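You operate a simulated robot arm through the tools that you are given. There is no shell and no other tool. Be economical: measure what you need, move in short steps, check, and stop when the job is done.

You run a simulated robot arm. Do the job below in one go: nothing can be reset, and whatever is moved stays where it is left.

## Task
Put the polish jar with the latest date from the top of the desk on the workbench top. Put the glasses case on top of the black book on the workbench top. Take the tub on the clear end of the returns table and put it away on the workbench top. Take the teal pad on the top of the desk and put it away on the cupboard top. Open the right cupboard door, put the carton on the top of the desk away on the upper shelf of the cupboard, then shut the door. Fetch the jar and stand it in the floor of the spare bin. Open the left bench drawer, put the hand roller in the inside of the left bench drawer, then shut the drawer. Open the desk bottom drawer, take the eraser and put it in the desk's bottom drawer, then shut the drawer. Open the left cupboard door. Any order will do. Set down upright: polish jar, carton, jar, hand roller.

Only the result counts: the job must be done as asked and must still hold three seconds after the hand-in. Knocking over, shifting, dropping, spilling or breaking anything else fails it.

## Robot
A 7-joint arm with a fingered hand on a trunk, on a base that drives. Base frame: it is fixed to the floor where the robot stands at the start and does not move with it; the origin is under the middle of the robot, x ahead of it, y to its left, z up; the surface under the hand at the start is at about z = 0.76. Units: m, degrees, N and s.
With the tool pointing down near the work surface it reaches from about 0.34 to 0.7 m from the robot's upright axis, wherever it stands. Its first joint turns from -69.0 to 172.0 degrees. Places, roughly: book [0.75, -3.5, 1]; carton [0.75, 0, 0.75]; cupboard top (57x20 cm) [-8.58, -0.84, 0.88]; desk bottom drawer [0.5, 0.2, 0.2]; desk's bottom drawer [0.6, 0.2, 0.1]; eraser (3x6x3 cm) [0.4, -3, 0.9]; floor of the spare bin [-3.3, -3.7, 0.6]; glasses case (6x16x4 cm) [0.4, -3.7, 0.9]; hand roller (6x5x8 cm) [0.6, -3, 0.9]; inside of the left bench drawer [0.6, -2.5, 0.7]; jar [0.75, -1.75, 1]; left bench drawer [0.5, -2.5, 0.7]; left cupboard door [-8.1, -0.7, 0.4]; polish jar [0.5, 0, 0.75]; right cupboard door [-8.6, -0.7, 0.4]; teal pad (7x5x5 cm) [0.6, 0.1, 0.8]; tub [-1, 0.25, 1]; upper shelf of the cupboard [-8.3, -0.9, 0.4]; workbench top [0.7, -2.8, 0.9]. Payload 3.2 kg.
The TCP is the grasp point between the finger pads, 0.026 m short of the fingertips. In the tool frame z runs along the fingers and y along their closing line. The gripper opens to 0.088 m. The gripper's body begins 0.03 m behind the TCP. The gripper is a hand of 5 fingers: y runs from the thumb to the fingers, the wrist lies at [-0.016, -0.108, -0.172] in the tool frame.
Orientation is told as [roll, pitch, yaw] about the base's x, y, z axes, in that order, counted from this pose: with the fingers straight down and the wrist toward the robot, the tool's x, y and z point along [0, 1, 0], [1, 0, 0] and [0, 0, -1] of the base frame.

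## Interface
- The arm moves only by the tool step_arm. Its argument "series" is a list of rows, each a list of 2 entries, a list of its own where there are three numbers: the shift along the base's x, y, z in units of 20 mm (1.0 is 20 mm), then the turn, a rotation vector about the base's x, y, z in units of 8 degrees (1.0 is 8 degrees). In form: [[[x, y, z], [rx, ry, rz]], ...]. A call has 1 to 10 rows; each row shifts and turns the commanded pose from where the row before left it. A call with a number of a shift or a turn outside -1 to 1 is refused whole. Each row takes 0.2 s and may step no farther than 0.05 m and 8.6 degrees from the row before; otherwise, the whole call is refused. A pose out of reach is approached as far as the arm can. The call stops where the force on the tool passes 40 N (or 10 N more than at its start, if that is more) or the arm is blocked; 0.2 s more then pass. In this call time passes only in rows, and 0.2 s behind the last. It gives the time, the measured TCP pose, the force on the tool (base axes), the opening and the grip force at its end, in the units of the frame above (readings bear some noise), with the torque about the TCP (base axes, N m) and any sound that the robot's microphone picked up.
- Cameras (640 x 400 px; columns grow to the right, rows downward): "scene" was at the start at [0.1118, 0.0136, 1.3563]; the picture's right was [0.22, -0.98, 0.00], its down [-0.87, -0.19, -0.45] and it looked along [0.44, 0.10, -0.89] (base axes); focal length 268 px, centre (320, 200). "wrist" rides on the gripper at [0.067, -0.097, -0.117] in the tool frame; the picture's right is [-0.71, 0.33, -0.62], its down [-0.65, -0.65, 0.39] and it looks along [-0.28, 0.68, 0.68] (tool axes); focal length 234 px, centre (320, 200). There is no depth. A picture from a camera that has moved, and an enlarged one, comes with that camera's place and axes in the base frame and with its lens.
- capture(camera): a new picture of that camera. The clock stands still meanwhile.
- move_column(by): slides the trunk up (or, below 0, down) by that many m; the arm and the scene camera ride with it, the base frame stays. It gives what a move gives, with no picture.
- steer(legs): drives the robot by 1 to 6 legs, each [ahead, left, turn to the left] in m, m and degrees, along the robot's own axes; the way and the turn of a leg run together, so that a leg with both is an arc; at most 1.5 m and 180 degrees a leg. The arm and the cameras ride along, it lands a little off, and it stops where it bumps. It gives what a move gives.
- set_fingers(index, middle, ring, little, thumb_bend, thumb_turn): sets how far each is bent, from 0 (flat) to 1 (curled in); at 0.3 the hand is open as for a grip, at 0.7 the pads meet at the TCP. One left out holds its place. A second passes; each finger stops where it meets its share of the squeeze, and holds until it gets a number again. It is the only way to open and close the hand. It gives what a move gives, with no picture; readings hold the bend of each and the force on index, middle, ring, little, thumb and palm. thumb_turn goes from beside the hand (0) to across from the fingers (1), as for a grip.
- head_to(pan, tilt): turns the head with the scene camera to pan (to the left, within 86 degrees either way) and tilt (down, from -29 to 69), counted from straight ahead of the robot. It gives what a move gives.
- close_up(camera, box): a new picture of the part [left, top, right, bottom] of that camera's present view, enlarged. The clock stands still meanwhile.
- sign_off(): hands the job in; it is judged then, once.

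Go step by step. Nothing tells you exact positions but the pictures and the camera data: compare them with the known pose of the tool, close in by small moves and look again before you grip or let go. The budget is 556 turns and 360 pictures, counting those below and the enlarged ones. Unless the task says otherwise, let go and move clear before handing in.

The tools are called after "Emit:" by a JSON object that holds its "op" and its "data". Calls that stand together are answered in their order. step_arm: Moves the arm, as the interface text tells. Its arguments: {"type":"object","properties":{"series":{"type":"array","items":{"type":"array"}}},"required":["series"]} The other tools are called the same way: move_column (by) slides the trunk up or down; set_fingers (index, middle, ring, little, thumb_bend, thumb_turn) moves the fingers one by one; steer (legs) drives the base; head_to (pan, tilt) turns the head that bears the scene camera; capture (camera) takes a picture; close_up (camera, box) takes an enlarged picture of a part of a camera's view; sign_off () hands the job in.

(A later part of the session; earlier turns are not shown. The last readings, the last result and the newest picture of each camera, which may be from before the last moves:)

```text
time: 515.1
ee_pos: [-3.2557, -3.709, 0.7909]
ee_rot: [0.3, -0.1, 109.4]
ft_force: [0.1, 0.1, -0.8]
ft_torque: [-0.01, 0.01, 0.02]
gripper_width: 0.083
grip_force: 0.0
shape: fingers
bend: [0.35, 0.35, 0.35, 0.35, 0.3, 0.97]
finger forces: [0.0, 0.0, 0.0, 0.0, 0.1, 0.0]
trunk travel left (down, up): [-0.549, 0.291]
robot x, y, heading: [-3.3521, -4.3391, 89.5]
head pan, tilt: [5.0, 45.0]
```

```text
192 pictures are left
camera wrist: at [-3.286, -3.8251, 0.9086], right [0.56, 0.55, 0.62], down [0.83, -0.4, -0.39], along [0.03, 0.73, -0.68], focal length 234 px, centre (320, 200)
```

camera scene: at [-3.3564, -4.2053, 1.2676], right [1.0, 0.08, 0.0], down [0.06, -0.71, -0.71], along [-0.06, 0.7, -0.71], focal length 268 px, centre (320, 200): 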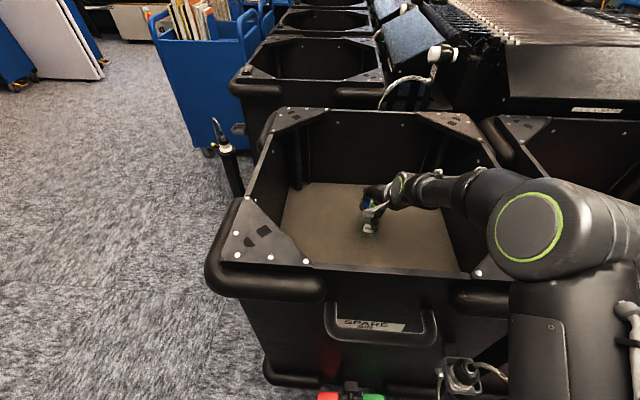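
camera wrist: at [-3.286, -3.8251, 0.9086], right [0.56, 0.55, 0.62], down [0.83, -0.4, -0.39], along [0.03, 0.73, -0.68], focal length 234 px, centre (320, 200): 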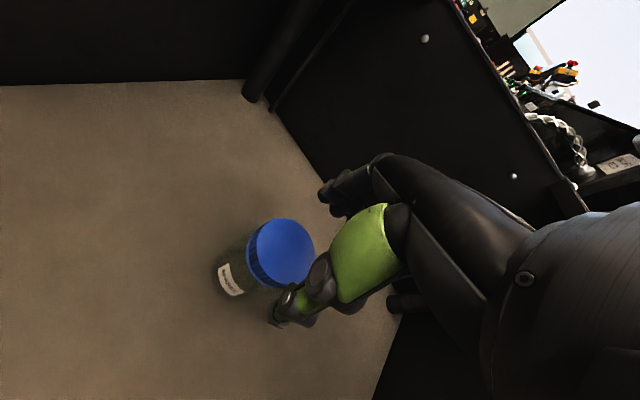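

The jar stands upright in the bin. Rise clear, back away and return to the desk.

Emit:
{"op": "step_arm", "data": {"series": [[[0, 0, 0.9], [0, 0, 0]], [[0, 0, 0.9], [0, 0, 0]], [[0, 0, 0.9], [0, 0, 0]], [[0, 0, 0.9], [0, 0, 0]], [[0, 0, 0.9], [0, 0, 0]], [[0, 0, 0.9], [0, 0, 0]], [[0, 0, 0.9], [0, 0, 0]]]}}

Emit:
{"op": "move_column", "data": {"by": 0.2}}

Emit:
{"op": "steer", "data": {"legs": [[-0.37, 0, 0], [0, 0, -90]]}}

```text
time: 516.7
ee_pos: [-3.2586, -3.7087, 0.9185]
ee_rot: [0.3, -0.2, 109.5]
ft_force: [-0.8, 0.7, 0.0]
ft_torque: [0.0, -0.04, -0.01]
gripper_width: 0.0832
grip_force: 0.1
shape: fingers
bend: [0.35, 0.35, 0.35, 0.35, 0.3, 0.97]
finger forces: [0.0, 0.1, 0.0, 0.0, 0.1, 0.0]
trunk travel left (down, up): [-0.549, 0.291]
robot x, y, heading: [-3.3523, -4.3369, 89.6]
head pan, tilt: [5.0, 45.0]
```

```text
time: 518.9
ee_pos: [-3.259, -3.7089, 1.116]
ee_rot: [0.3, -0.1, 109.4]
ft_force: [0.8, -0.9, 0.1]
ft_torque: [-0.01, -0.01, 0.02]
gripper_width: 0.083
grip_force: 0.0
shape: fingers
bend: [0.35, 0.35, 0.35, 0.35, 0.3, 0.97]
finger forces: [0.0, 0.0, 0.0, 0.1, 0.0, 0.1]
trunk travel left (down, up): [-0.749, 0.091]
robot x, y, heading: [-3.3493, -4.3354, 89.5]
head pan, tilt: [5.0, 45.0]
```

```text
time: 525.1
ee_pos: [-2.7257, -4.8103, 1.1174]
ee_rot: [0.3, -0.1, 18.8]
ft_force: [-0.5, 0.5, -0.1]
ft_torque: [-0.02, -0.01, 0.0]
gripper_width: 0.0829
grip_force: 0.0
shape: fingers
bend: [0.35, 0.35, 0.35, 0.35, 0.3, 0.97]
finger forces: [0.0, 0.0, 0.0, 0.1, 0.1, 0.0]
trunk travel left (down, up): [-0.749, 0.091]
robot x, y, heading: [-3.3523, -4.7112, -0.6]
head pan, tilt: [5.0, 45.0]
```

Emit:
{"op": "steer", "data": {"legs": [[1.35, 0, 0.3], [0, 0, 42.6], [1.22, 0, 0], [0, 0, 11.3], [1.46, 0, 0], [0, 0, 36.4]]}}

```text
time: 548.7
ee_pos: [-0.1846, -2.1267, 1.1181]
ee_rot: [0.1, -0.1, 109.6]
ft_force: [-0.4, 0.9, -0.3]
ft_torque: [0.0, 0.03, -0.02]
gripper_width: 0.0827
grip_force: 0.3
shape: fingers
bend: [0.35, 0.35, 0.35, 0.35, 0.3, 0.97]
finger forces: [0.0, 0.0, 0.0, 0.0, 0.0, 0.0]
trunk travel left (down, up): [-0.749, 0.091]
robot x, y, heading: [-0.2722, -2.7572, 90.0]
head pan, tilt: [5.0, 45.0]
```

Emit:
{"op": "steer", "data": {"legs": [[1.38, 0, 0], [1.38, 0, 0], [0, 0, -90]]}}

Emit:
{"op": "head_to", "data": {"pan": 15, "tilt": 55}}

Emit:
{"op": "capture", "data": {"camera": "scene"}}

Emit:
{"op": "capture", "data": {"camera": "wrist"}}

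```text
time: 565.9
ee_pos: [0.3732, -0.0965, 1.1169]
ee_rot: [0.1, 0.0, 18.5]
ft_force: [0.5, 0.5, 0.0]
ft_torque: [0.04, -0.03, 0.0]
gripper_width: 0.0828
grip_force: 0.0
shape: fingers
bend: [0.35, 0.35, 0.35, 0.35, 0.3, 0.97]
finger forces: [0.1, 0.0, 0.0, 0.0, 0.0, 0.1]
trunk travel left (down, up): [-0.749, 0.091]
robot x, y, heading: [-0.2522, 0.003, -1.5]
head pan, tilt: [5.0, 45.0]
```

```text
time: 566.6
ee_pos: [0.3735, -0.0973, 1.1171]
ee_rot: [0.2, -0.1, 18.5]
ft_force: [0.1, 0.4, 0.4]
ft_torque: [0.04, 0.0, -0.04]
gripper_width: 0.0829
grip_force: 0.2
shape: fingers
bend: [0.35, 0.35, 0.35, 0.35, 0.3, 0.97]
finger forces: [0.1, 0.0, 0.0, 0.0, 0.0, 0.0]
trunk travel left (down, up): [-0.749, 0.091]
robot x, y, heading: [-0.2509, 0.0042, -1.2]
head pan, tilt: [15.0, 55.0]
```

```text
191 pictures are left
camera scene: at [-0.1327, 0.0211, 1.4143], right [0.24, -0.97, 0.0], down [-0.8, -0.19, -0.57], along [0.56, 0.14, -0.82], focal length 268 px, centre (320, 200)
```

scene: 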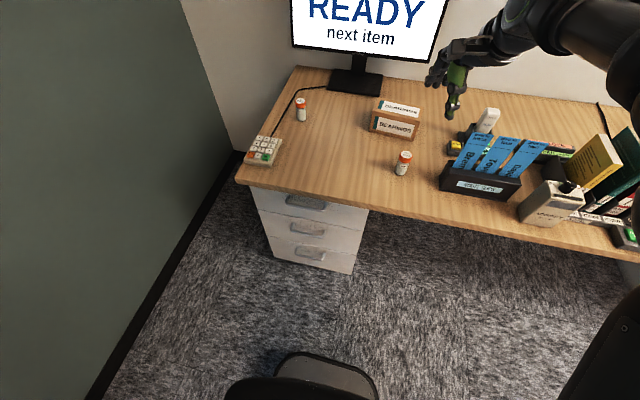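

```text
190 pictures are left
camera wrist: at [0.261, -0.0663, 1.2345], right [0.54, -0.57, 0.62], down [-0.41, -0.82, -0.39], along [0.73, -0.05, -0.68], focal length 234 px, centre (320, 200)
```

wrist: 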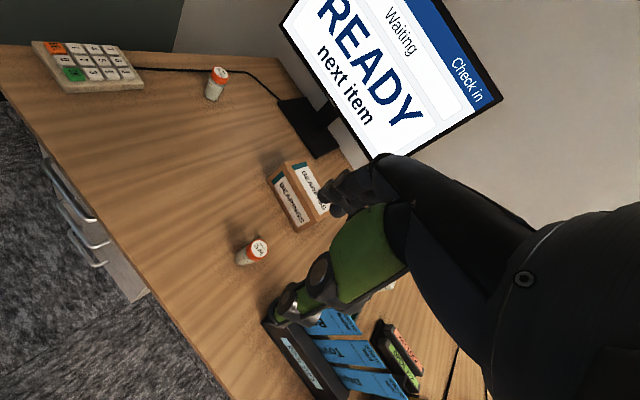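

Only two polish jars stand on the desk (11 OCT and 23 JUL), so 11 OCT is the one. The BEARINGS carton is at about (0.69, -0.05). First the bottom drawer: I back up, shift left and pitch the hand forward.

Emit:
{"op": "steer", "data": {"legs": [[-0.15, 0.1, 1.3]]}}

Emit:
{"op": "step_arm", "data": {"series": [[[-0.4, 0.9, -0.2], [0, 0, -0.3]], [[-0.4, 0.9, -0.2], [0, 0, -0.3]], [[-0.4, 0.9, -0.2], [0, 0, -0.3]], [[-0.4, 0.9, -0.2], [0, 0, -0.3]], [[-0.4, 0.9, -0.2], [0, 0, -0.3]], [[-0.4, 0.9, -0.2], [0, 0, -0.3]], [[-0.4, 0.9, -0.2], [0, 0, -0.3]], [[0, 0.9, 0], [0, 0, -0.2]]]}}

Emit:
{"op": "step_arm", "data": {"series": [[[0, 0, 0], [0, -0.97, 0]], [[0, 0, 0], [0, -0.97, 0]], [[0, 0, 0], [0, -0.97, 0]], [[0, 0, 0], [0, -0.97, 0]], [[0, 0, 0], [0, -0.97, 0]], [[0, 0, 0], [0, -0.97, 0]]]}}

Emit:
{"op": "capture", "data": {"camera": "scene"}}

```text
time: 568.1
ee_pos: [0.2241, 0.0189, 1.117]
ee_rot: [0.2, -0.1, 19.8]
ft_force: [0.0, 0.7, 1.3]
ft_torque: [0.02, -0.04, -0.01]
gripper_width: 0.0829
grip_force: 0.1
shape: fingers
bend: [0.35, 0.35, 0.35, 0.35, 0.3, 0.97]
finger forces: [0.0, 0.1, 0.0, 0.0, 0.0, 0.0]
trunk travel left (down, up): [-0.749, 0.091]
robot x, y, heading: [-0.4045, 0.109, -0.1]
head pan, tilt: [15.0, 55.0]
```

```text
time: 569.9
ee_pos: [0.1745, 0.1576, 1.1003]
ee_rot: [2.0, -0.6, 0.5]
ft_force: [0.1, 0.5, -0.1]
ft_torque: [-0.03, 0.0, 0.03]
gripper_width: 0.0831
grip_force: 0.0
shape: fingers
bend: [0.35, 0.35, 0.35, 0.35, 0.3, 0.97]
finger forces: [0.1, 0.0, 0.1, 0.1, 0.1, 0.1]
trunk travel left (down, up): [-0.749, 0.091]
robot x, y, heading: [-0.4019, 0.1056, -0.1]
head pan, tilt: [15.0, 55.0]
```

```text
time: 571.3
ee_pos: [0.1716, 0.1575, 1.0882]
ee_rot: [-1.6, -41.7, 0.5]
ft_force: [-0.9, -0.7, 0.6]
ft_torque: [0.03, 0.03, 0.0]
gripper_width: 0.083
grip_force: 0.1
shape: fingers
bend: [0.35, 0.35, 0.35, 0.35, 0.3, 0.97]
finger forces: [0.0, 0.0, 0.0, 0.0, 0.1, 0.0]
out of reach, approached as far as the arm can: row 4
trunk travel left (down, up): [-0.749, 0.091]
robot x, y, heading: [-0.4034, 0.1042, -0.1]
head pan, tilt: [15.0, 55.0]
```

```text
189 pictures are left
camera scene: at [-0.2819, 0.125, 1.4142], right [0.26, -0.97, 0.0], down [-0.79, -0.21, -0.57], along [0.55, 0.15, -0.82], focal length 268 px, centre (320, 200)
```

scene: 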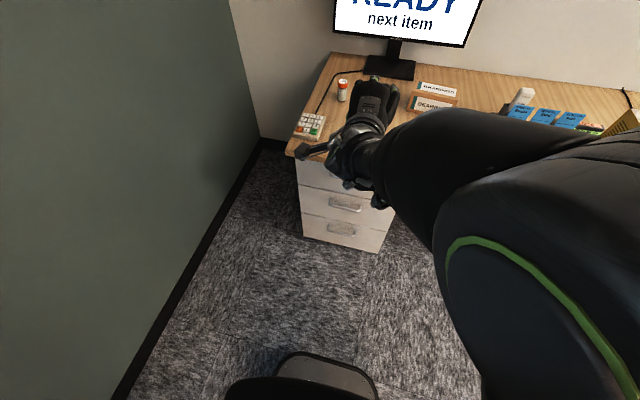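

Emit:
{"op": "move_column", "data": {"by": -0.4}}

Emit:
{"op": "move_column", "data": {"by": -0.2}}

Emit:
{"op": "head_to", "data": {"pan": 5, "tilt": 40}}

Emit:
{"op": "capture", "data": {"camera": "scene"}}

Emit:
{"op": "capture", "data": {"camera": "wrist"}}

```text
time: 575.1
ee_pos: [0.1707, 0.1564, 0.6872]
ee_rot: [-1.6, -41.6, 0.3]
ft_force: [1.0, 0.7, 0.0]
ft_torque: [0.01, 0.01, 0.02]
gripper_width: 0.0829
grip_force: 0.1
shape: fingers
bend: [0.35, 0.35, 0.35, 0.35, 0.3, 0.97]
finger forces: [0.1, 0.0, 0.0, 0.0, 0.0, 0.0]
trunk travel left (down, up): [-0.349, 0.491]
robot x, y, heading: [-0.4023, 0.1084, 0.0]
head pan, tilt: [15.0, 55.0]
```

```text
time: 577.3
ee_pos: [0.1707, 0.1566, 0.4881]
ee_rot: [-1.5, -41.6, 0.4]
ft_force: [-0.7, -0.4, 0.1]
ft_torque: [-0.02, -0.01, 0.0]
gripper_width: 0.083
grip_force: 0.0
shape: fingers
bend: [0.35, 0.35, 0.35, 0.35, 0.3, 0.97]
finger forces: [0.0, 0.0, 0.1, 0.0, 0.1, 0.0]
trunk travel left (down, up): [-0.149, 0.691]
robot x, y, heading: [-0.3986, 0.1054, -0.1]
head pan, tilt: [15.0, 55.0]
```

```text
time: 578.1
ee_pos: [0.1708, 0.1557, 0.4865]
ee_rot: [-1.4, -41.6, 0.3]
ft_force: [-0.5, 0.0, 1.1]
ft_torque: [0.0, -0.03, 0.0]
gripper_width: 0.0828
grip_force: 0.0
shape: fingers
bend: [0.35, 0.35, 0.35, 0.35, 0.3, 0.97]
finger forces: [0.0, 0.1, 0.1, 0.0, 0.0, 0.1]
trunk travel left (down, up): [-0.149, 0.691]
robot x, y, heading: [-0.4032, 0.1089, 0.2]
head pan, tilt: [5.0, 40.0]
```

```text
188 pictures are left
camera scene: at [-0.2678, 0.1146, 0.8349], right [0.09, -1.0, 0.0], down [-0.64, -0.06, -0.77], along [0.76, 0.07, -0.64], focal length 268 px, centre (320, 200)
```

scene: 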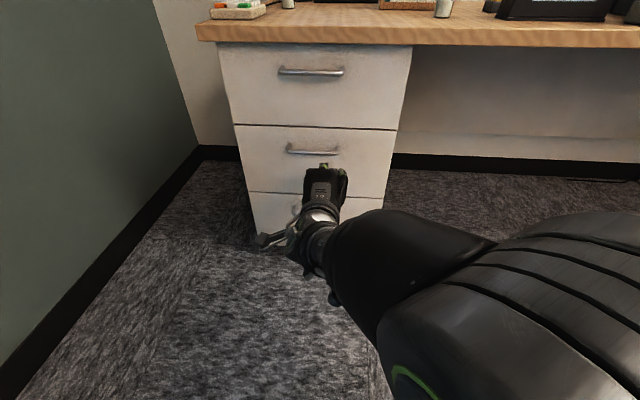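

```text
187 pictures are left
camera wrist: at [0.0217, 0.2237, 0.5091], right [-0.17, -0.69, 0.7], down [-0.24, -0.66, -0.71], along [0.96, -0.29, -0.05], focal length 234 px, centre (320, 200)
```

wrist: 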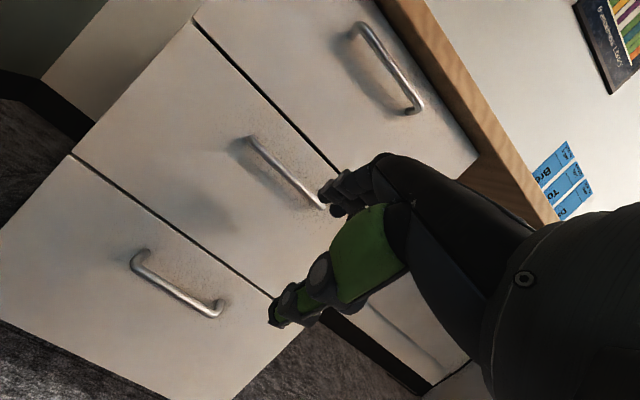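

Bottom drawer handle: bar at about (0.356, 0.18, 0.254). Lower the trunk fully and adjust the pose.

Emit:
{"op": "set_fingers", "data": {"index": 0.45, "middle": 0.45, "ring": 0.45, "little": 0.45, "thumb_bend": 0.35}}

Emit:
{"op": "move_column", "data": {"by": -0.14}}

Emit:
{"op": "step_arm", "data": {"series": [[[0, 0.3, -0.6], [0, -0.4, 0]], [[0, 0.3, -0.6], [0, -0.4, 0]], [[0, 0.3, -0.6], [0, -0.4, 0]], [[0, 0.3, -0.6], [0, -0.3, 0]]]}}

Emit:
{"op": "capture", "data": {"camera": "wrist"}}

Emit:
{"op": "capture", "data": {"camera": "scene"}}

```text
time: 579.1
ee_pos: [0.1697, 0.1571, 0.4868]
ee_rot: [-1.5, -41.6, 0.4]
ft_force: [0.7, -0.6, 0.8]
ft_torque: [0.04, 0.0, 0.0]
gripper_width: 0.0677
grip_force: 0.0
shape: fingers
bend: [0.45, 0.45, 0.45, 0.45, 0.35, 0.97]
finger forces: [0.0, 0.0, 0.0, 0.0, 0.0, 0.1]
trunk travel left (down, up): [-0.149, 0.691]
robot x, y, heading: [-0.4029, 0.1048, -0.2]
head pan, tilt: [5.0, 40.0]
```

```text
time: 580.7
ee_pos: [0.1709, 0.157, 0.3471]
ee_rot: [-1.4, -41.6, 0.3]
ft_force: [0.3, -0.8, 0.4]
ft_torque: [0.02, 0.0, 0.01]
gripper_width: 0.0679
grip_force: 0.1
shape: fingers
bend: [0.45, 0.45, 0.45, 0.45, 0.35, 0.97]
finger forces: [0.0, 0.0, 0.1, 0.1, 0.0, 0.0]
trunk travel left (down, up): [-0.009, 0.831]
robot x, y, heading: [-0.4032, 0.1086, -0.3]
head pan, tilt: [5.0, 40.0]
```

```text
time: 581.7
ee_pos: [0.1779, 0.1701, 0.3179]
ee_rot: [3.2, -54.4, -5.1]
ft_force: [0.6, -0.3, 0.1]
ft_torque: [0.02, -0.02, -0.04]
gripper_width: 0.0675
grip_force: 0.1
shape: fingers
bend: [0.45, 0.45, 0.45, 0.45, 0.35, 0.97]
finger forces: [0.1, 0.0, 0.0, 0.0, 0.0, 0.0]
trunk travel left (down, up): [-0.009, 0.831]
robot x, y, heading: [-0.3996, 0.1081, 0.2]
head pan, tilt: [5.0, 40.0]
```

```text
186 pictures are left
camera wrist: at [0.0301, 0.2412, 0.3088], right [-0.35, -0.71, 0.61], down [-0.09, -0.62, -0.78], along [0.93, -0.32, 0.15], focal length 234 px, centre (320, 200)
```

wrist: 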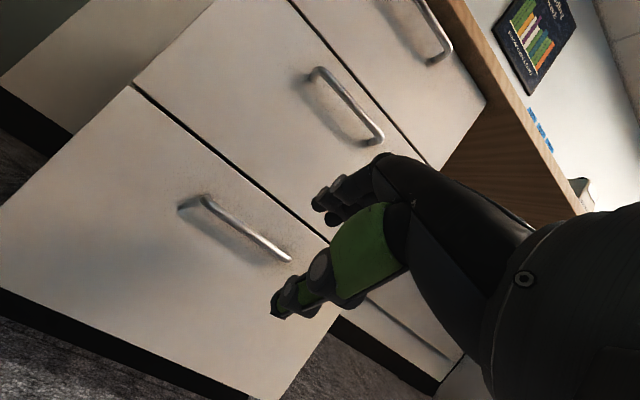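

```text
185 pictures are left
camera scene: at [-0.2678, 0.1146, 0.695], right [0.09, -1.0, 0.0], down [-0.64, -0.06, -0.77], along [0.76, 0.07, -0.64], focal length 268 px, centre (320, 200)
```

scene: 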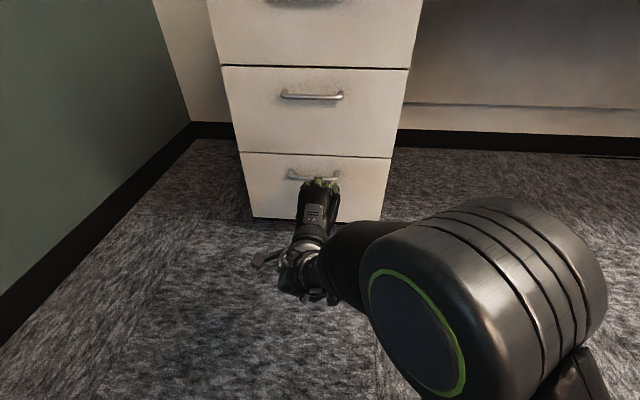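

Emit:
{"op": "step_arm", "data": {"series": [[[0, 0.2, -0.8], [0, 0, 0]], [[0, 0.2, -0.8], [0, 0, 0]], [[0, 0.2, -0.8], [0, 0, 0]]]}}

Emit:
{"op": "steer", "data": {"legs": [[0.1, 0, 0]]}}

Emit:
{"op": "capture", "data": {"camera": "wrist"}}

```text
time: 582.5
ee_pos: [0.1792, 0.1771, 0.2617]
ee_rot: [2.4, -53.4, -5.2]
ft_force: [0.0, -0.1, 0.0]
ft_torque: [-0.01, 0.01, 0.02]
gripper_width: 0.0676
grip_force: 0.1
shape: fingers
bend: [0.45, 0.45, 0.45, 0.45, 0.35, 0.97]
finger forces: [0.0, 0.0, 0.0, 0.0, 0.1, 0.0]
trunk travel left (down, up): [-0.009, 0.831]
robot x, y, heading: [-0.4015, 0.1054, -0.1]
head pan, tilt: [5.0, 40.0]
```

```text
time: 583.7
ee_pos: [0.2772, 0.1747, 0.258]
ee_rot: [1.8, -53.2, -4.7]
ft_force: [0.1, -0.3, 0.0]
ft_torque: [0.01, -0.02, 0.01]
gripper_width: 0.0674
grip_force: 0.0
shape: fingers
bend: [0.45, 0.45, 0.45, 0.45, 0.35, 0.97]
finger forces: [0.0, 0.0, 0.0, 0.0, 0.0, 0.0]
trunk travel left (down, up): [-0.009, 0.831]
robot x, y, heading: [-0.3049, 0.1086, -0.2]
head pan, tilt: [5.0, 40.0]
```

```text
184 pictures are left
camera wrist: at [0.1292, 0.2484, 0.2516], right [-0.34, -0.7, 0.63], down [-0.12, -0.63, -0.77], along [0.93, -0.34, 0.13], focal length 234 px, centre (320, 200)
```

wrist: 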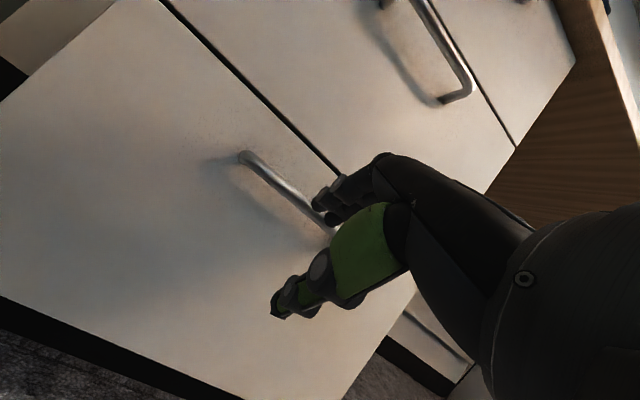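

Emit:
{"op": "step_arm", "data": {"series": [[[0, 0.2, 0.6], [0, 0, 0]]]}}

Emit:
{"op": "steer", "data": {"legs": [[0.068, 0, 0]]}}

Emit:
{"op": "capture", "data": {"camera": "wrist"}}

```text
time: 584.1
ee_pos: [0.2773, 0.1753, 0.2671]
ee_rot: [2.1, -52.8, -5.2]
ft_force: [0.0, 0.2, -0.2]
ft_torque: [0.0, -0.02, 0.03]
gripper_width: 0.0679
grip_force: 0.0
shape: fingers
bend: [0.45, 0.45, 0.45, 0.45, 0.35, 0.97]
finger forces: [0.1, 0.0, 0.0, 0.0, 0.0, 0.1]
trunk travel left (down, up): [-0.009, 0.831]
robot x, y, heading: [-0.3059, 0.11, -0.1]
head pan, tilt: [5.0, 40.0]
```

```text
time: 585.0
ee_pos: [0.3217, 0.1763, 0.2646]
ee_rot: [2.3, -52.2, -5.3]
ft_force: [-14.3, 0.1, -1.8]
ft_torque: [0.04, -0.05, -0.08]
gripper_width: 0.0603
grip_force: 7.1
shape: fingers
bend: [0.5, 0.5, 0.49, 0.45, 0.35, 0.97]
finger forces: [5.3, 6.5, 3.2, 0.1, 0.0, 0.0]
trunk travel left (down, up): [-0.009, 0.831]
robot x, y, heading: [-0.2582, 0.1108, -0.1]
head pan, tilt: [5.0, 40.0]
stopped in leg 1: the force on the tool passed its limit at 61 N (the readings are from after the stop); the commanded pose is now the measured one
```

```text
183 pictures are left
camera wrist: at [0.1742, 0.2509, 0.2605], right [-0.33, -0.7, 0.63], down [-0.13, -0.62, -0.77], along [0.93, -0.34, 0.11], focal length 234 px, centre (320, 200)
```

wrist: 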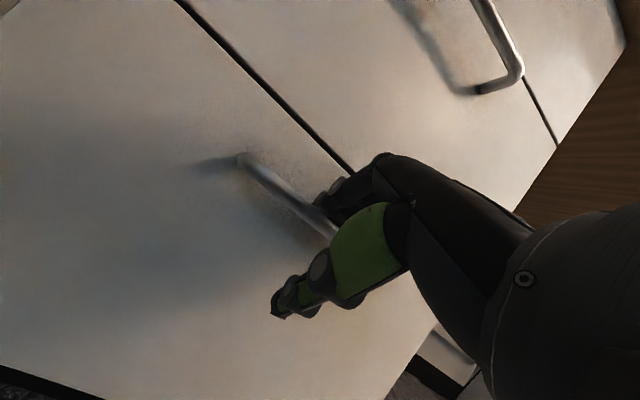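

Emit:
{"op": "set_fingers", "data": {"index": 0.75, "middle": 0.75, "ring": 0.75, "little": 0.75, "thumb_bend": 0.7}}

Emit:
{"op": "capture", "data": {"camera": "wrist"}}

```text
time: 586.0
ee_pos: [0.3225, 0.1759, 0.2666]
ee_rot: [2.5, -52.6, -5.6]
ft_force: [1.8, -3.2, 8.0]
ft_torque: [-0.47, 0.01, 0.23]
gripper_width: 0.0019
grip_force: 8.2
shape: fingers
bend: [0.75, 0.75, 0.75, 0.74, 0.66, 0.97]
finger forces: [0.8, 0.1, 1.4, 9.1, 5.0, 0.0]
trunk travel left (down, up): [-0.009, 0.831]
robot x, y, heading: [-0.2561, 0.1021, -0.3]
head pan, tilt: [5.0, 40.0]
```

```text
182 pictures are left
camera wrist: at [0.1762, 0.2504, 0.2626], right [-0.34, -0.7, 0.62], down [-0.13, -0.62, -0.77], along [0.93, -0.34, 0.12], focal length 234 px, centre (320, 200)
```

wrist: 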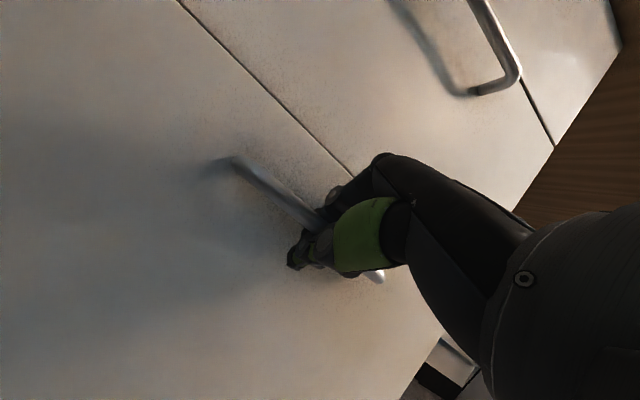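

The bar seems enclosed. Pull gently by backing.

Emit:
{"op": "steer", "data": {"legs": [[-0.06, 0, 0]]}}

Emit:
{"op": "capture", "data": {"camera": "scene"}}

```text
time: 587.0
ee_pos: [0.2607, 0.1762, 0.2635]
ee_rot: [2.3, -52.2, -5.4]
ft_force: [-2.7, -2.0, 3.0]
ft_torque: [-0.29, 0.01, 0.19]
gripper_width: 0.0009
grip_force: 5.7
shape: fingers
bend: [0.75, 0.75, 0.75, 0.74, 0.67, 0.97]
finger forces: [0.0, 0.0, 0.0, 6.5, 5.2, 0.1]
trunk travel left (down, up): [-0.009, 0.831]
robot x, y, heading: [-0.3221, 0.1096, -0.4]
head pan, tilt: [5.0, 40.0]
```

```text
181 pictures are left
camera scene: at [-0.1839, 0.1142, 0.695], right [0.08, -1.0, 0.0], down [-0.64, -0.05, -0.77], along [0.76, 0.06, -0.64], focal length 268 px, centre (320, 200)
```

scene: 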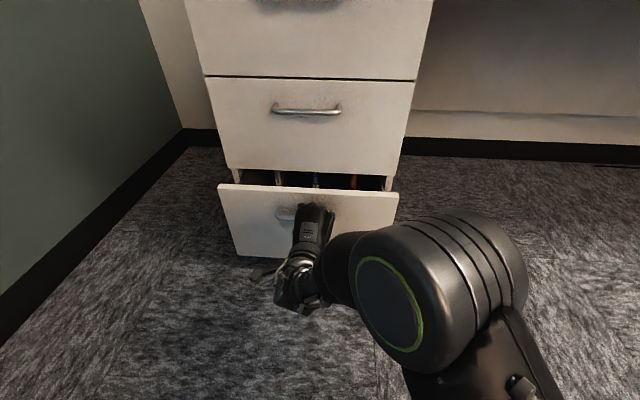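

Emit:
{"op": "steer", "data": {"legs": [[-0.17, 0, 0]]}}

Emit:
{"op": "capture", "data": {"camera": "scene"}}

```text
time: 588.5
ee_pos: [0.0939, 0.1767, 0.2644]
ee_rot: [2.3, -52.2, -5.4]
ft_force: [-2.6, -1.3, 2.2]
ft_torque: [-0.28, 0.0, 0.16]
gripper_width: 0.0013
grip_force: 5.0
shape: fingers
bend: [0.75, 0.75, 0.75, 0.74, 0.66, 0.97]
finger forces: [0.1, 0.0, 0.1, 5.4, 5.6, 0.0]
trunk travel left (down, up): [-0.009, 0.831]
robot x, y, heading: [-0.4874, 0.1094, -0.2]
head pan, tilt: [5.0, 40.0]
```

```text
180 pictures are left
camera scene: at [-0.3516, 0.1149, 0.695], right [0.08, -1.0, 0.0], down [-0.64, -0.05, -0.77], along [0.76, 0.06, -0.64], focal length 268 px, centre (320, 200)
```

scene: 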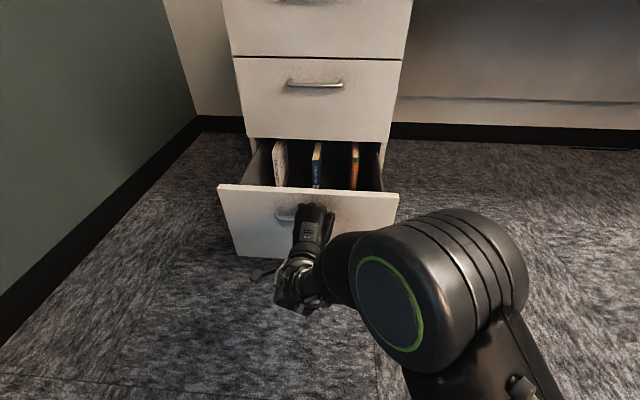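

Emit:
{"op": "steer", "data": {"legs": [[-0.07, 0, 0]]}}

Emit:
{"op": "set_fingers", "data": {"index": 0.35, "middle": 0.35, "ring": 0.35, "little": 0.35, "thumb_bend": 0.3}}

Emit:
{"op": "steer", "data": {"legs": [[-0.08, 0, 0]]}}

Emit:
{"op": "move_column", "data": {"by": 0.3}}

Emit:
{"op": "head_to", "data": {"pan": 5, "tilt": 50}}

Emit:
{"op": "capture", "data": {"camera": "scene"}}

```text
time: 589.5
ee_pos: [0.026, 0.176, 0.2638]
ee_rot: [2.4, -52.3, -5.5]
ft_force: [-2.8, 0.2, 0.9]
ft_torque: [-0.26, 0.02, 0.16]
gripper_width: 0.0015
grip_force: 5.8
shape: fingers
bend: [0.75, 0.75, 0.75, 0.75, 0.66, 0.97]
finger forces: [0.0, 0.0, 0.0, 5.4, 5.8, 0.1]
trunk travel left (down, up): [-0.009, 0.831]
robot x, y, heading: [-0.5538, 0.1116, -0.3]
head pan, tilt: [5.0, 40.0]
```

```text
time: 590.5
ee_pos: [0.0248, 0.1764, 0.2633]
ee_rot: [2.3, -52.2, -5.6]
ft_force: [-0.5, -0.1, -0.2]
ft_torque: [0.01, -0.05, -0.05]
gripper_width: 0.0822
grip_force: 0.4
shape: fingers
bend: [0.35, 0.36, 0.35, 0.35, 0.3, 0.97]
finger forces: [0.1, 0.8, 0.0, 0.0, 0.0, 0.0]
trunk travel left (down, up): [-0.009, 0.831]
robot x, y, heading: [-0.5602, 0.1071, -0.4]
head pan, tilt: [5.0, 40.0]
```

```text
time: 591.5
ee_pos: [-0.0548, 0.1749, 0.2639]
ee_rot: [2.3, -52.2, -5.5]
ft_force: [-0.4, 0.2, -0.1]
ft_torque: [-0.03, 0.0, 0.0]
gripper_width: 0.0824
grip_force: 0.1
shape: fingers
bend: [0.35, 0.35, 0.35, 0.35, 0.3, 0.97]
finger forces: [0.1, 0.1, 0.0, 0.0, 0.0, 0.0]
trunk travel left (down, up): [-0.009, 0.831]
robot x, y, heading: [-0.6363, 0.1085, -0.2]
head pan, tilt: [5.0, 40.0]
```

```text
time: 594.5
ee_pos: [-0.0554, 0.1759, 0.5641]
ee_rot: [2.3, -52.1, -5.5]
ft_force: [-0.6, -0.3, 0.9]
ft_torque: [-0.01, 0.02, -0.02]
gripper_width: 0.0824
grip_force: 0.1
shape: fingers
bend: [0.35, 0.35, 0.35, 0.35, 0.3, 0.97]
finger forces: [0.0, 0.0, 0.0, 0.0, 0.0, 0.0]
trunk travel left (down, up): [-0.309, 0.531]
robot x, y, heading: [-0.6375, 0.1081, -0.4]
head pan, tilt: [5.0, 40.0]
```

```text
time: 595.3
ee_pos: [-0.0542, 0.175, 0.5634]
ee_rot: [2.4, -52.2, -5.5]
ft_force: [-0.4, 0.2, 0.9]
ft_torque: [-0.02, -0.02, -0.05]
gripper_width: 0.0824
grip_force: 0.1
shape: fingers
bend: [0.35, 0.35, 0.35, 0.35, 0.3, 0.97]
finger forces: [0.0, 0.1, 0.0, 0.0, 0.0, 0.0]
trunk travel left (down, up): [-0.309, 0.531]
robot x, y, heading: [-0.6364, 0.1082, -0.5]
head pan, tilt: [5.0, 50.0]
```

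```text
179 pictures are left
camera scene: at [-0.5083, 0.1148, 0.9808], right [0.08, -1.0, 0.0], down [-0.76, -0.06, -0.64], along [0.64, 0.05, -0.77], focal length 268 px, centre (320, 200)
```

scene: 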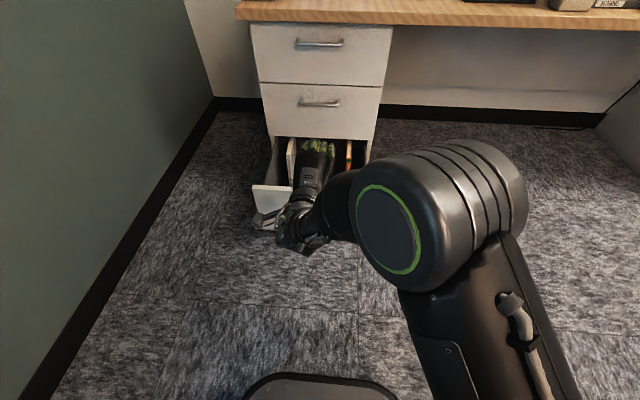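

Drawer is open, with a few books standing inside. Now fetch the eraser: raise, hand down, drive to the workbench.

Emit:
{"op": "move_column", "data": {"by": 0.4}}

Emit:
{"op": "step_arm", "data": {"series": [[[0, 0, 0.3], [0, 0.93, 0]], [[0, 0, 0.3], [0, 0.93, 0]], [[0, 0, 0.3], [0, 0.93, 0]], [[0, 0, 0.3], [0, 0.93, 0]], [[0, 0, 0.3], [0, 0.93, 0]], [[0, 0, 0.3], [0, 0.93, 0]], [[0, 0, 0.3], [0, 0.93, 0]]]}}

Emit:
{"op": "steer", "data": {"legs": [[0, 0, -90], [1.3, 0.3, 0], [1.3, 0, 0], [0, 0, 90]]}}

Emit:
{"op": "head_to", "data": {"pan": 0, "tilt": 50}}

Emit:
{"op": "capture", "data": {"camera": "scene"}}

```text
time: 599.1
ee_pos: [-0.0545, 0.1764, 0.9628]
ee_rot: [2.3, -52.2, -5.5]
ft_force: [0.4, -0.3, 1.0]
ft_torque: [0.03, 0.0, -0.01]
gripper_width: 0.0825
grip_force: 0.1
shape: fingers
bend: [0.35, 0.35, 0.35, 0.35, 0.3, 0.97]
finger forces: [0.1, 0.0, 0.0, 0.0, 0.1, 0.0]
trunk travel left (down, up): [-0.709, 0.131]
robot x, y, heading: [-0.6348, 0.1078, -0.5]
head pan, tilt: [5.0, 50.0]
```

```text
time: 600.7
ee_pos: [-0.0546, 0.1771, 1.0062]
ee_rot: [-2.0, -0.1, -3.3]
ft_force: [0.1, 0.0, 0.4]
ft_torque: [-0.01, 0.03, -0.02]
gripper_width: 0.0828
grip_force: 0.0
shape: fingers
bend: [0.35, 0.35, 0.35, 0.35, 0.3, 0.97]
finger forces: [0.0, 0.0, 0.0, 0.0, 0.0, 0.0]
trunk travel left (down, up): [-0.709, 0.131]
robot x, y, heading: [-0.6386, 0.1099, -0.3]
head pan, tilt: [5.0, 50.0]
```

```text
time: 621.2
ee_pos: [0.2826, -2.4215, 1.0054]
ee_rot: [-1.9, -0.3, -1.9]
ft_force: [-0.1, 0.5, 0.5]
ft_torque: [0.05, 0.01, -0.01]
gripper_width: 0.0826
grip_force: 0.1
shape: fingers
bend: [0.35, 0.35, 0.35, 0.35, 0.3, 0.97]
finger forces: [0.1, 0.0, 0.1, 0.1, 0.0, 0.1]
trunk travel left (down, up): [-0.709, 0.131]
robot x, y, heading: [-0.2963, -2.5031, 1.2]
head pan, tilt: [5.0, 50.0]
```

```text
time: 621.9
ee_pos: [0.2824, -2.421, 1.0071]
ee_rot: [-1.9, -0.2, -1.8]
ft_force: [0.1, 0.5, 0.1]
ft_torque: [0.01, 0.0, 0.02]
gripper_width: 0.0827
grip_force: 0.0
shape: fingers
bend: [0.35, 0.35, 0.35, 0.35, 0.3, 0.97]
finger forces: [0.1, 0.1, 0.0, 0.0, 0.1, 0.0]
trunk travel left (down, up): [-0.709, 0.131]
robot x, y, heading: [-0.2973, -2.5083, 1.3]
head pan, tilt: [0.0, 50.0]
```

```text
178 pictures are left
camera scene: at [-0.1702, -2.5022, 1.3807], right [0.02, -1.0, 0.0], down [-0.77, -0.02, -0.64], along [0.64, 0.01, -0.77], focal length 268 px, centre (320, 200)
```

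scene: 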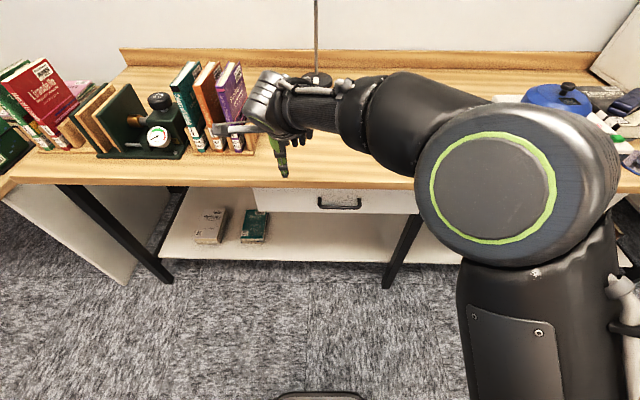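

Emit:
{"op": "move_column", "data": {"by": 0.08}}

Emit:
{"op": "steer", "data": {"legs": [[0, -0.55, -1.2]]}}

Emit:
{"op": "head_to", "data": {"pan": 15, "tilt": 50}}

Emit:
{"op": "capture", "data": {"camera": "scene"}}

Emit:
{"op": "capture", "data": {"camera": "wrist"}}

```text
time: 623.0
ee_pos: [0.2808, -2.4212, 1.0857]
ee_rot: [-2.1, -0.3, -1.9]
ft_force: [-0.1, -0.4, 0.5]
ft_torque: [0.03, -0.01, -0.01]
gripper_width: 0.0827
grip_force: 0.0
shape: fingers
bend: [0.35, 0.35, 0.35, 0.35, 0.3, 0.97]
finger forces: [0.1, 0.0, 0.0, 0.1, 0.0, 0.0]
trunk travel left (down, up): [-0.789, 0.051]
robot x, y, heading: [-0.2964, -2.5068, 1.2]
head pan, tilt: [0.0, 50.0]
```

```text
time: 626.2
ee_pos: [0.2905, -2.9764, 1.0853]
ee_rot: [-2.0, -0.3, -2.5]
ft_force: [0.5, -0.8, 0.1]
ft_torque: [0.02, 0.0, 0.0]
gripper_width: 0.0825
grip_force: 0.1
shape: fingers
bend: [0.35, 0.35, 0.35, 0.35, 0.3, 0.97]
finger forces: [0.0, 0.1, 0.0, 0.0, 0.0, 0.1]
trunk travel left (down, up): [-0.789, 0.051]
robot x, y, heading: [-0.2883, -3.0545, 0.6]
head pan, tilt: [0.0, 50.0]
```

```text
time: 627.0
ee_pos: [0.2903, -2.9766, 1.0867]
ee_rot: [-2.1, -0.2, -2.4]
ft_force: [-0.2, 0.5, 0.5]
ft_torque: [0.02, 0.02, 0.0]
gripper_width: 0.0828
grip_force: 0.0
shape: fingers
bend: [0.35, 0.35, 0.35, 0.35, 0.3, 0.97]
finger forces: [0.0, 0.0, 0.1, 0.1, 0.0, 0.0]
trunk travel left (down, up): [-0.789, 0.051]
robot x, y, heading: [-0.2873, -3.0541, 0.7]
head pan, tilt: [15.0, 50.0]
```

```text
177 pictures are left
camera scene: at [-0.1642, -3.0327, 1.4607], right [0.27, -0.96, 0.0], down [-0.74, -0.21, -0.64], along [0.62, 0.17, -0.77], focal length 268 px, centre (320, 200)
```

scene: 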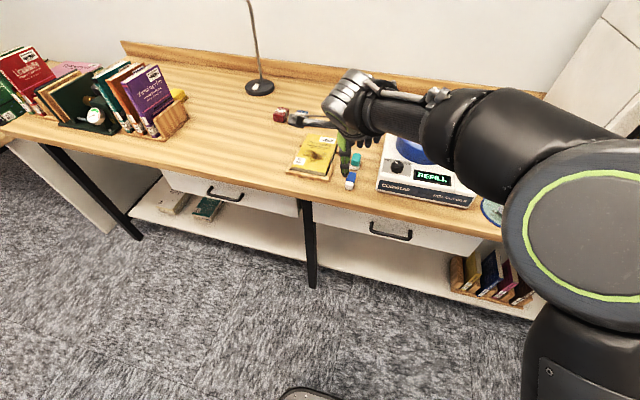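

```text
176 pictures are left
camera wrist: at [0.1972, -2.9032, 1.2011], right [0.3, -0.7, 0.65], down [-0.68, -0.63, -0.37], along [0.67, -0.33, -0.67], focal length 234 px, centre (320, 200)
```

wrist: 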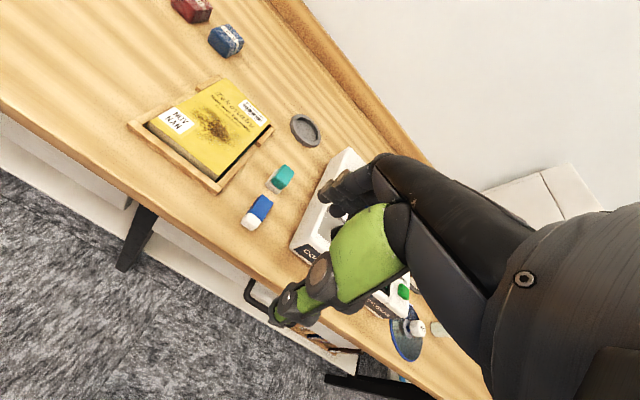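

Eraser lies along x at about (0.40, -2.967). I yaw the hand 90° and grip it across its width.

Emit:
{"op": "step_arm", "data": {"series": [[[-0.2, 0, 0], [0, 0, 1]], [[-0.2, 0, 0], [0, 0, 1]], [[-0.2, 0, 0], [0, 0, 1]], [[0, 0, 0], [0, 0, 1]], [[0, 0, 0], [0, 0, 1]], [[0, 0, 0], [0, 0, 1]], [[0, 0, 0], [0, 0, 1]], [[0, 0, 0], [0, 0, 1]], [[0, 0, 0], [0, 0, 1]], [[0, 0, 0], [0, 0, 1]]]}}

Emit:
{"op": "set_fingers", "data": {"index": 0.42, "middle": 0.42, "ring": 0.42, "little": 0.42, "thumb_bend": 0.42}}

Emit:
{"op": "steer", "data": {"legs": [[0.12, 0, -0.6]]}}

Emit:
{"op": "capture", "data": {"camera": "wrist"}}

Emit:
{"op": "capture", "data": {"camera": "scene"}}

```text
time: 629.2
ee_pos: [0.2794, -2.9754, 1.0858]
ee_rot: [-2.0, -0.2, 77.7]
ft_force: [0.3, 0.0, 0.2]
ft_torque: [0.0, 0.0, 0.0]
gripper_width: 0.0827
grip_force: 0.1
shape: fingers
bend: [0.35, 0.35, 0.35, 0.35, 0.3, 0.97]
finger forces: [0.0, 0.0, 0.1, 0.0, 0.1, 0.1]
trunk travel left (down, up): [-0.789, 0.051]
robot x, y, heading: [-0.2901, -3.0531, 0.4]
head pan, tilt: [15.0, 50.0]
```

```text
time: 630.2
ee_pos: [0.2784, -2.975, 1.0874]
ee_rot: [-2.0, -0.2, 77.5]
ft_force: [-0.2, -1.3, -0.2]
ft_torque: [0.02, 0.01, 0.0]
gripper_width: 0.0633
grip_force: 0.0
shape: fingers
bend: [0.42, 0.42, 0.42, 0.42, 0.42, 0.97]
finger forces: [0.0, 0.0, 0.0, 0.0, 0.0, 0.0]
trunk travel left (down, up): [-0.789, 0.051]
robot x, y, heading: [-0.2896, -3.0529, 0.6]
head pan, tilt: [15.0, 50.0]
```

```text
time: 631.4
ee_pos: [0.4004, -2.9807, 1.0877]
ee_rot: [-2.0, -0.3, 76.9]
ft_force: [-0.2, -0.3, -0.1]
ft_torque: [0.04, 0.01, 0.0]
gripper_width: 0.0633
grip_force: 0.1
shape: fingers
bend: [0.42, 0.42, 0.42, 0.42, 0.42, 0.97]
finger forces: [0.0, 0.1, 0.1, 0.0, 0.1, 0.0]
trunk travel left (down, up): [-0.789, 0.051]
robot x, y, heading: [-0.1673, -3.0508, -0.1]
head pan, tilt: [15.0, 50.0]
```

```text
175 pictures are left
camera wrist: at [0.3102, -3.0626, 1.2014], right [0.74, 0.17, 0.65], down [0.5, -0.79, -0.37], along [0.45, 0.6, -0.66], focal length 234 px, centre (320, 200)
```

wrist: 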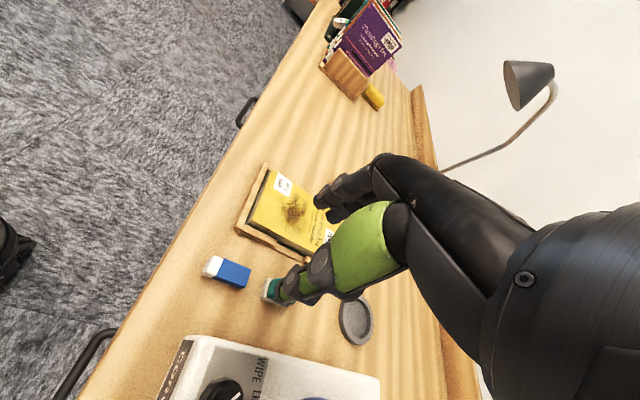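

```text
174 pictures are left
camera scene: at [-0.0432, -3.0333, 1.4608], right [0.26, -0.97, 0.0], down [-0.74, -0.2, -0.64], along [0.62, 0.17, -0.77], focal length 268 px, centre (320, 200)
```

scene: 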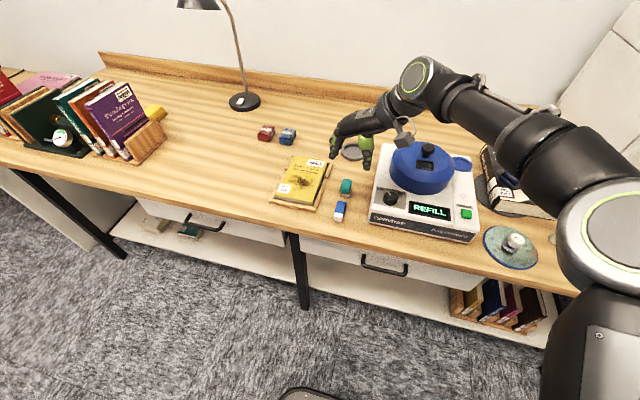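

Emit:
{"op": "step_arm", "data": {"series": [[[0, 0.3, 0], [0, 0, 0.9]], [[-0.2, 0.3, 0], [0, 0, 0.9]]]}}

Emit:
{"op": "move_column", "data": {"by": -0.13}}

Emit:
{"op": "capture", "data": {"camera": "wrist"}}

Emit:
{"op": "capture", "data": {"camera": "scene"}}

```text
time: 632.0
ee_pos: [0.3971, -2.9679, 1.0863]
ee_rot: [-1.9, -0.1, 91.4]
ft_force: [-0.1, 0.2, -0.2]
ft_torque: [0.02, -0.02, 0.04]
gripper_width: 0.0633
grip_force: 0.1
shape: fingers
bend: [0.42, 0.42, 0.42, 0.42, 0.42, 0.97]
finger forces: [0.0, 0.1, 0.0, 0.1, 0.1, 0.0]
trunk travel left (down, up): [-0.789, 0.051]
robot x, y, heading: [-0.1681, -3.0552, 0.1]
head pan, tilt: [15.0, 50.0]
```

```text
time: 633.6
ee_pos: [0.397, -2.9698, 0.9573]
ee_rot: [-2.1, -0.2, 91.3]
ft_force: [0.8, 0.8, -0.3]
ft_torque: [0.01, 0.01, -0.01]
gripper_width: 0.0631
grip_force: 0.0
shape: fingers
bend: [0.42, 0.42, 0.42, 0.42, 0.42, 0.97]
finger forces: [0.0, 0.0, 0.0, 0.0, 0.1, 0.0]
trunk travel left (down, up): [-0.659, 0.181]
robot x, y, heading: [-0.1702, -3.0537, -0.2]
head pan, tilt: [15.0, 50.0]
```

```text
173 pictures are left
camera wrist: at [0.3298, -3.0707, 1.0712], right [0.68, 0.34, 0.65], down [0.68, -0.64, -0.37], along [0.29, 0.69, -0.66], focal length 234 px, centre (320, 200)
```

wrist: 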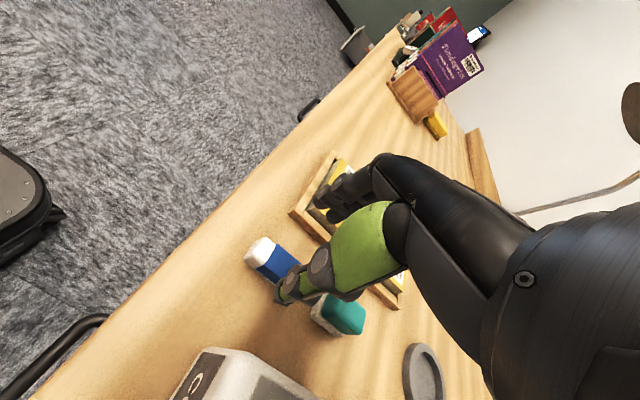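

```text
172 pictures are left
camera scene: at [-0.0427, -3.0333, 1.3308], right [0.26, -0.97, 0.0], down [-0.74, -0.2, -0.64], along [0.62, 0.17, -0.77], focal length 268 px, centre (320, 200)
```

scene: 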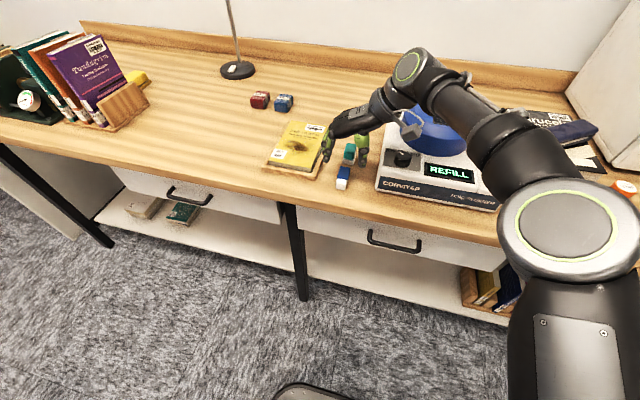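

Emit:
{"op": "step_arm", "data": {"series": [[[0.1, -0.25, 0], [0, 0, 0]]]}}

Emit:
{"op": "move_column", "data": {"by": -0.056}}

Emit:
{"op": "close_up", "data": {"camera": "wrist", "box": [180, 150, 440, 380]}}

```text
time: 634.0
ee_pos: [0.399, -2.975, 0.9559]
ee_rot: [-2.0, -0.3, 91.3]
ft_force: [-0.8, -0.3, 0.7]
ft_torque: [-0.02, -0.01, -0.04]
gripper_width: 0.0631
grip_force: 0.2
shape: fingers
bend: [0.42, 0.42, 0.42, 0.42, 0.42, 0.97]
finger forces: [0.0, 0.1, 0.1, 0.0, 0.0, 0.0]
trunk travel left (down, up): [-0.659, 0.181]
robot x, y, heading: [-0.1671, -3.0535, 0.1]
head pan, tilt: [15.0, 50.0]
```

```text
time: 635.0
ee_pos: [0.3995, -2.9749, 0.8996]
ee_rot: [-2.1, -0.3, 91.3]
ft_force: [-0.2, -0.5, -1.0]
ft_torque: [-0.03, -0.01, 0.02]
gripper_width: 0.063
grip_force: 0.0
shape: fingers
bend: [0.42, 0.42, 0.42, 0.42, 0.42, 0.97]
finger forces: [0.0, 0.1, 0.0, 0.1, 0.1, 0.1]
trunk travel left (down, up): [-0.603, 0.237]
robot x, y, heading: [-0.1685, -3.0518, 0.1]
head pan, tilt: [15.0, 50.0]
```

```text
1.74 times, centred on (310, 265) of wrist
camera zoom: at [0.3319, -3.0757, 1.0148], right [0.68, 0.34, 0.65], down [0.68, -0.64, -0.37], along [0.29, 0.69, -0.66], focal length 407 px, centre (337, 87)
```

zoom: 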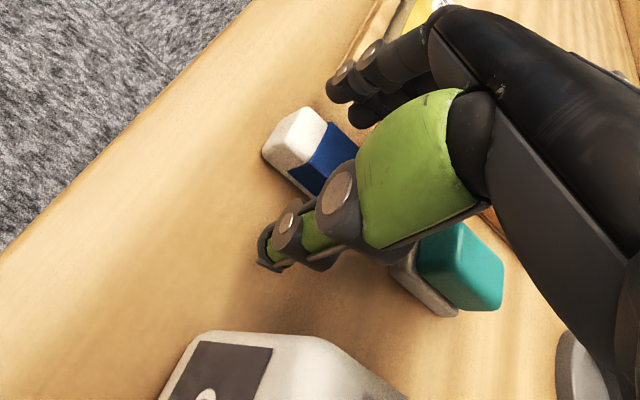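

Emit:
{"op": "set_fingers", "data": {"index": 0.7, "middle": 0.7, "ring": 0.7, "little": 0.7, "thumb_bend": 0.7}}

Emit:
{"op": "move_column", "data": {"by": 0.1}}

Emit:
{"op": "capture", "data": {"camera": "wrist"}}

```text
time: 636.0
ee_pos: [0.4006, -2.9738, 0.8992]
ee_rot: [-2.0, -0.3, 91.3]
ft_force: [1.9, 0.7, 3.0]
ft_torque: [-0.03, 0.03, 0.03]
gripper_width: 0.0217
grip_force: 8.9
shape: fingers
bend: [0.65, 0.66, 0.68, 0.7, 0.63, 0.96]
finger forces: [5.1, 3.2, 1.1, 0.0, 8.8, 0.0]
trunk travel left (down, up): [-0.603, 0.237]
robot x, y, heading: [-0.1645, -3.0515, -0.1]
head pan, tilt: [15.0, 50.0]
```

```text
time: 637.3
ee_pos: [0.4008, -2.9751, 1.0002]
ee_rot: [-2.0, -0.2, 91.3]
ft_force: [0.3, 0.6, -0.7]
ft_torque: [0.04, 0.04, 0.0]
gripper_width: 0.0216
grip_force: 8.4
shape: fingers
bend: [0.65, 0.66, 0.68, 0.7, 0.63, 0.96]
finger forces: [4.6, 2.9, 1.1, 0.0, 8.6, 0.0]
trunk travel left (down, up): [-0.703, 0.137]
robot x, y, heading: [-0.1689, -3.0546, 0.0]
head pan, tilt: [15.0, 50.0]
```

```text
170 pictures are left
camera wrist: at [0.3323, -3.0757, 1.1145], right [0.68, 0.34, 0.65], down [0.68, -0.64, -0.37], along [0.29, 0.69, -0.66], focal length 234 px, centre (320, 200)
```

wrist: 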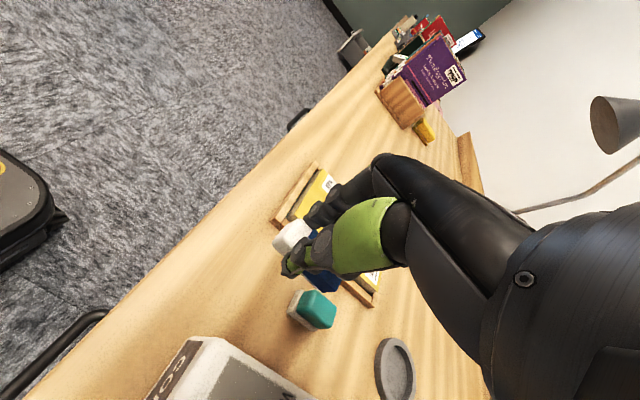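

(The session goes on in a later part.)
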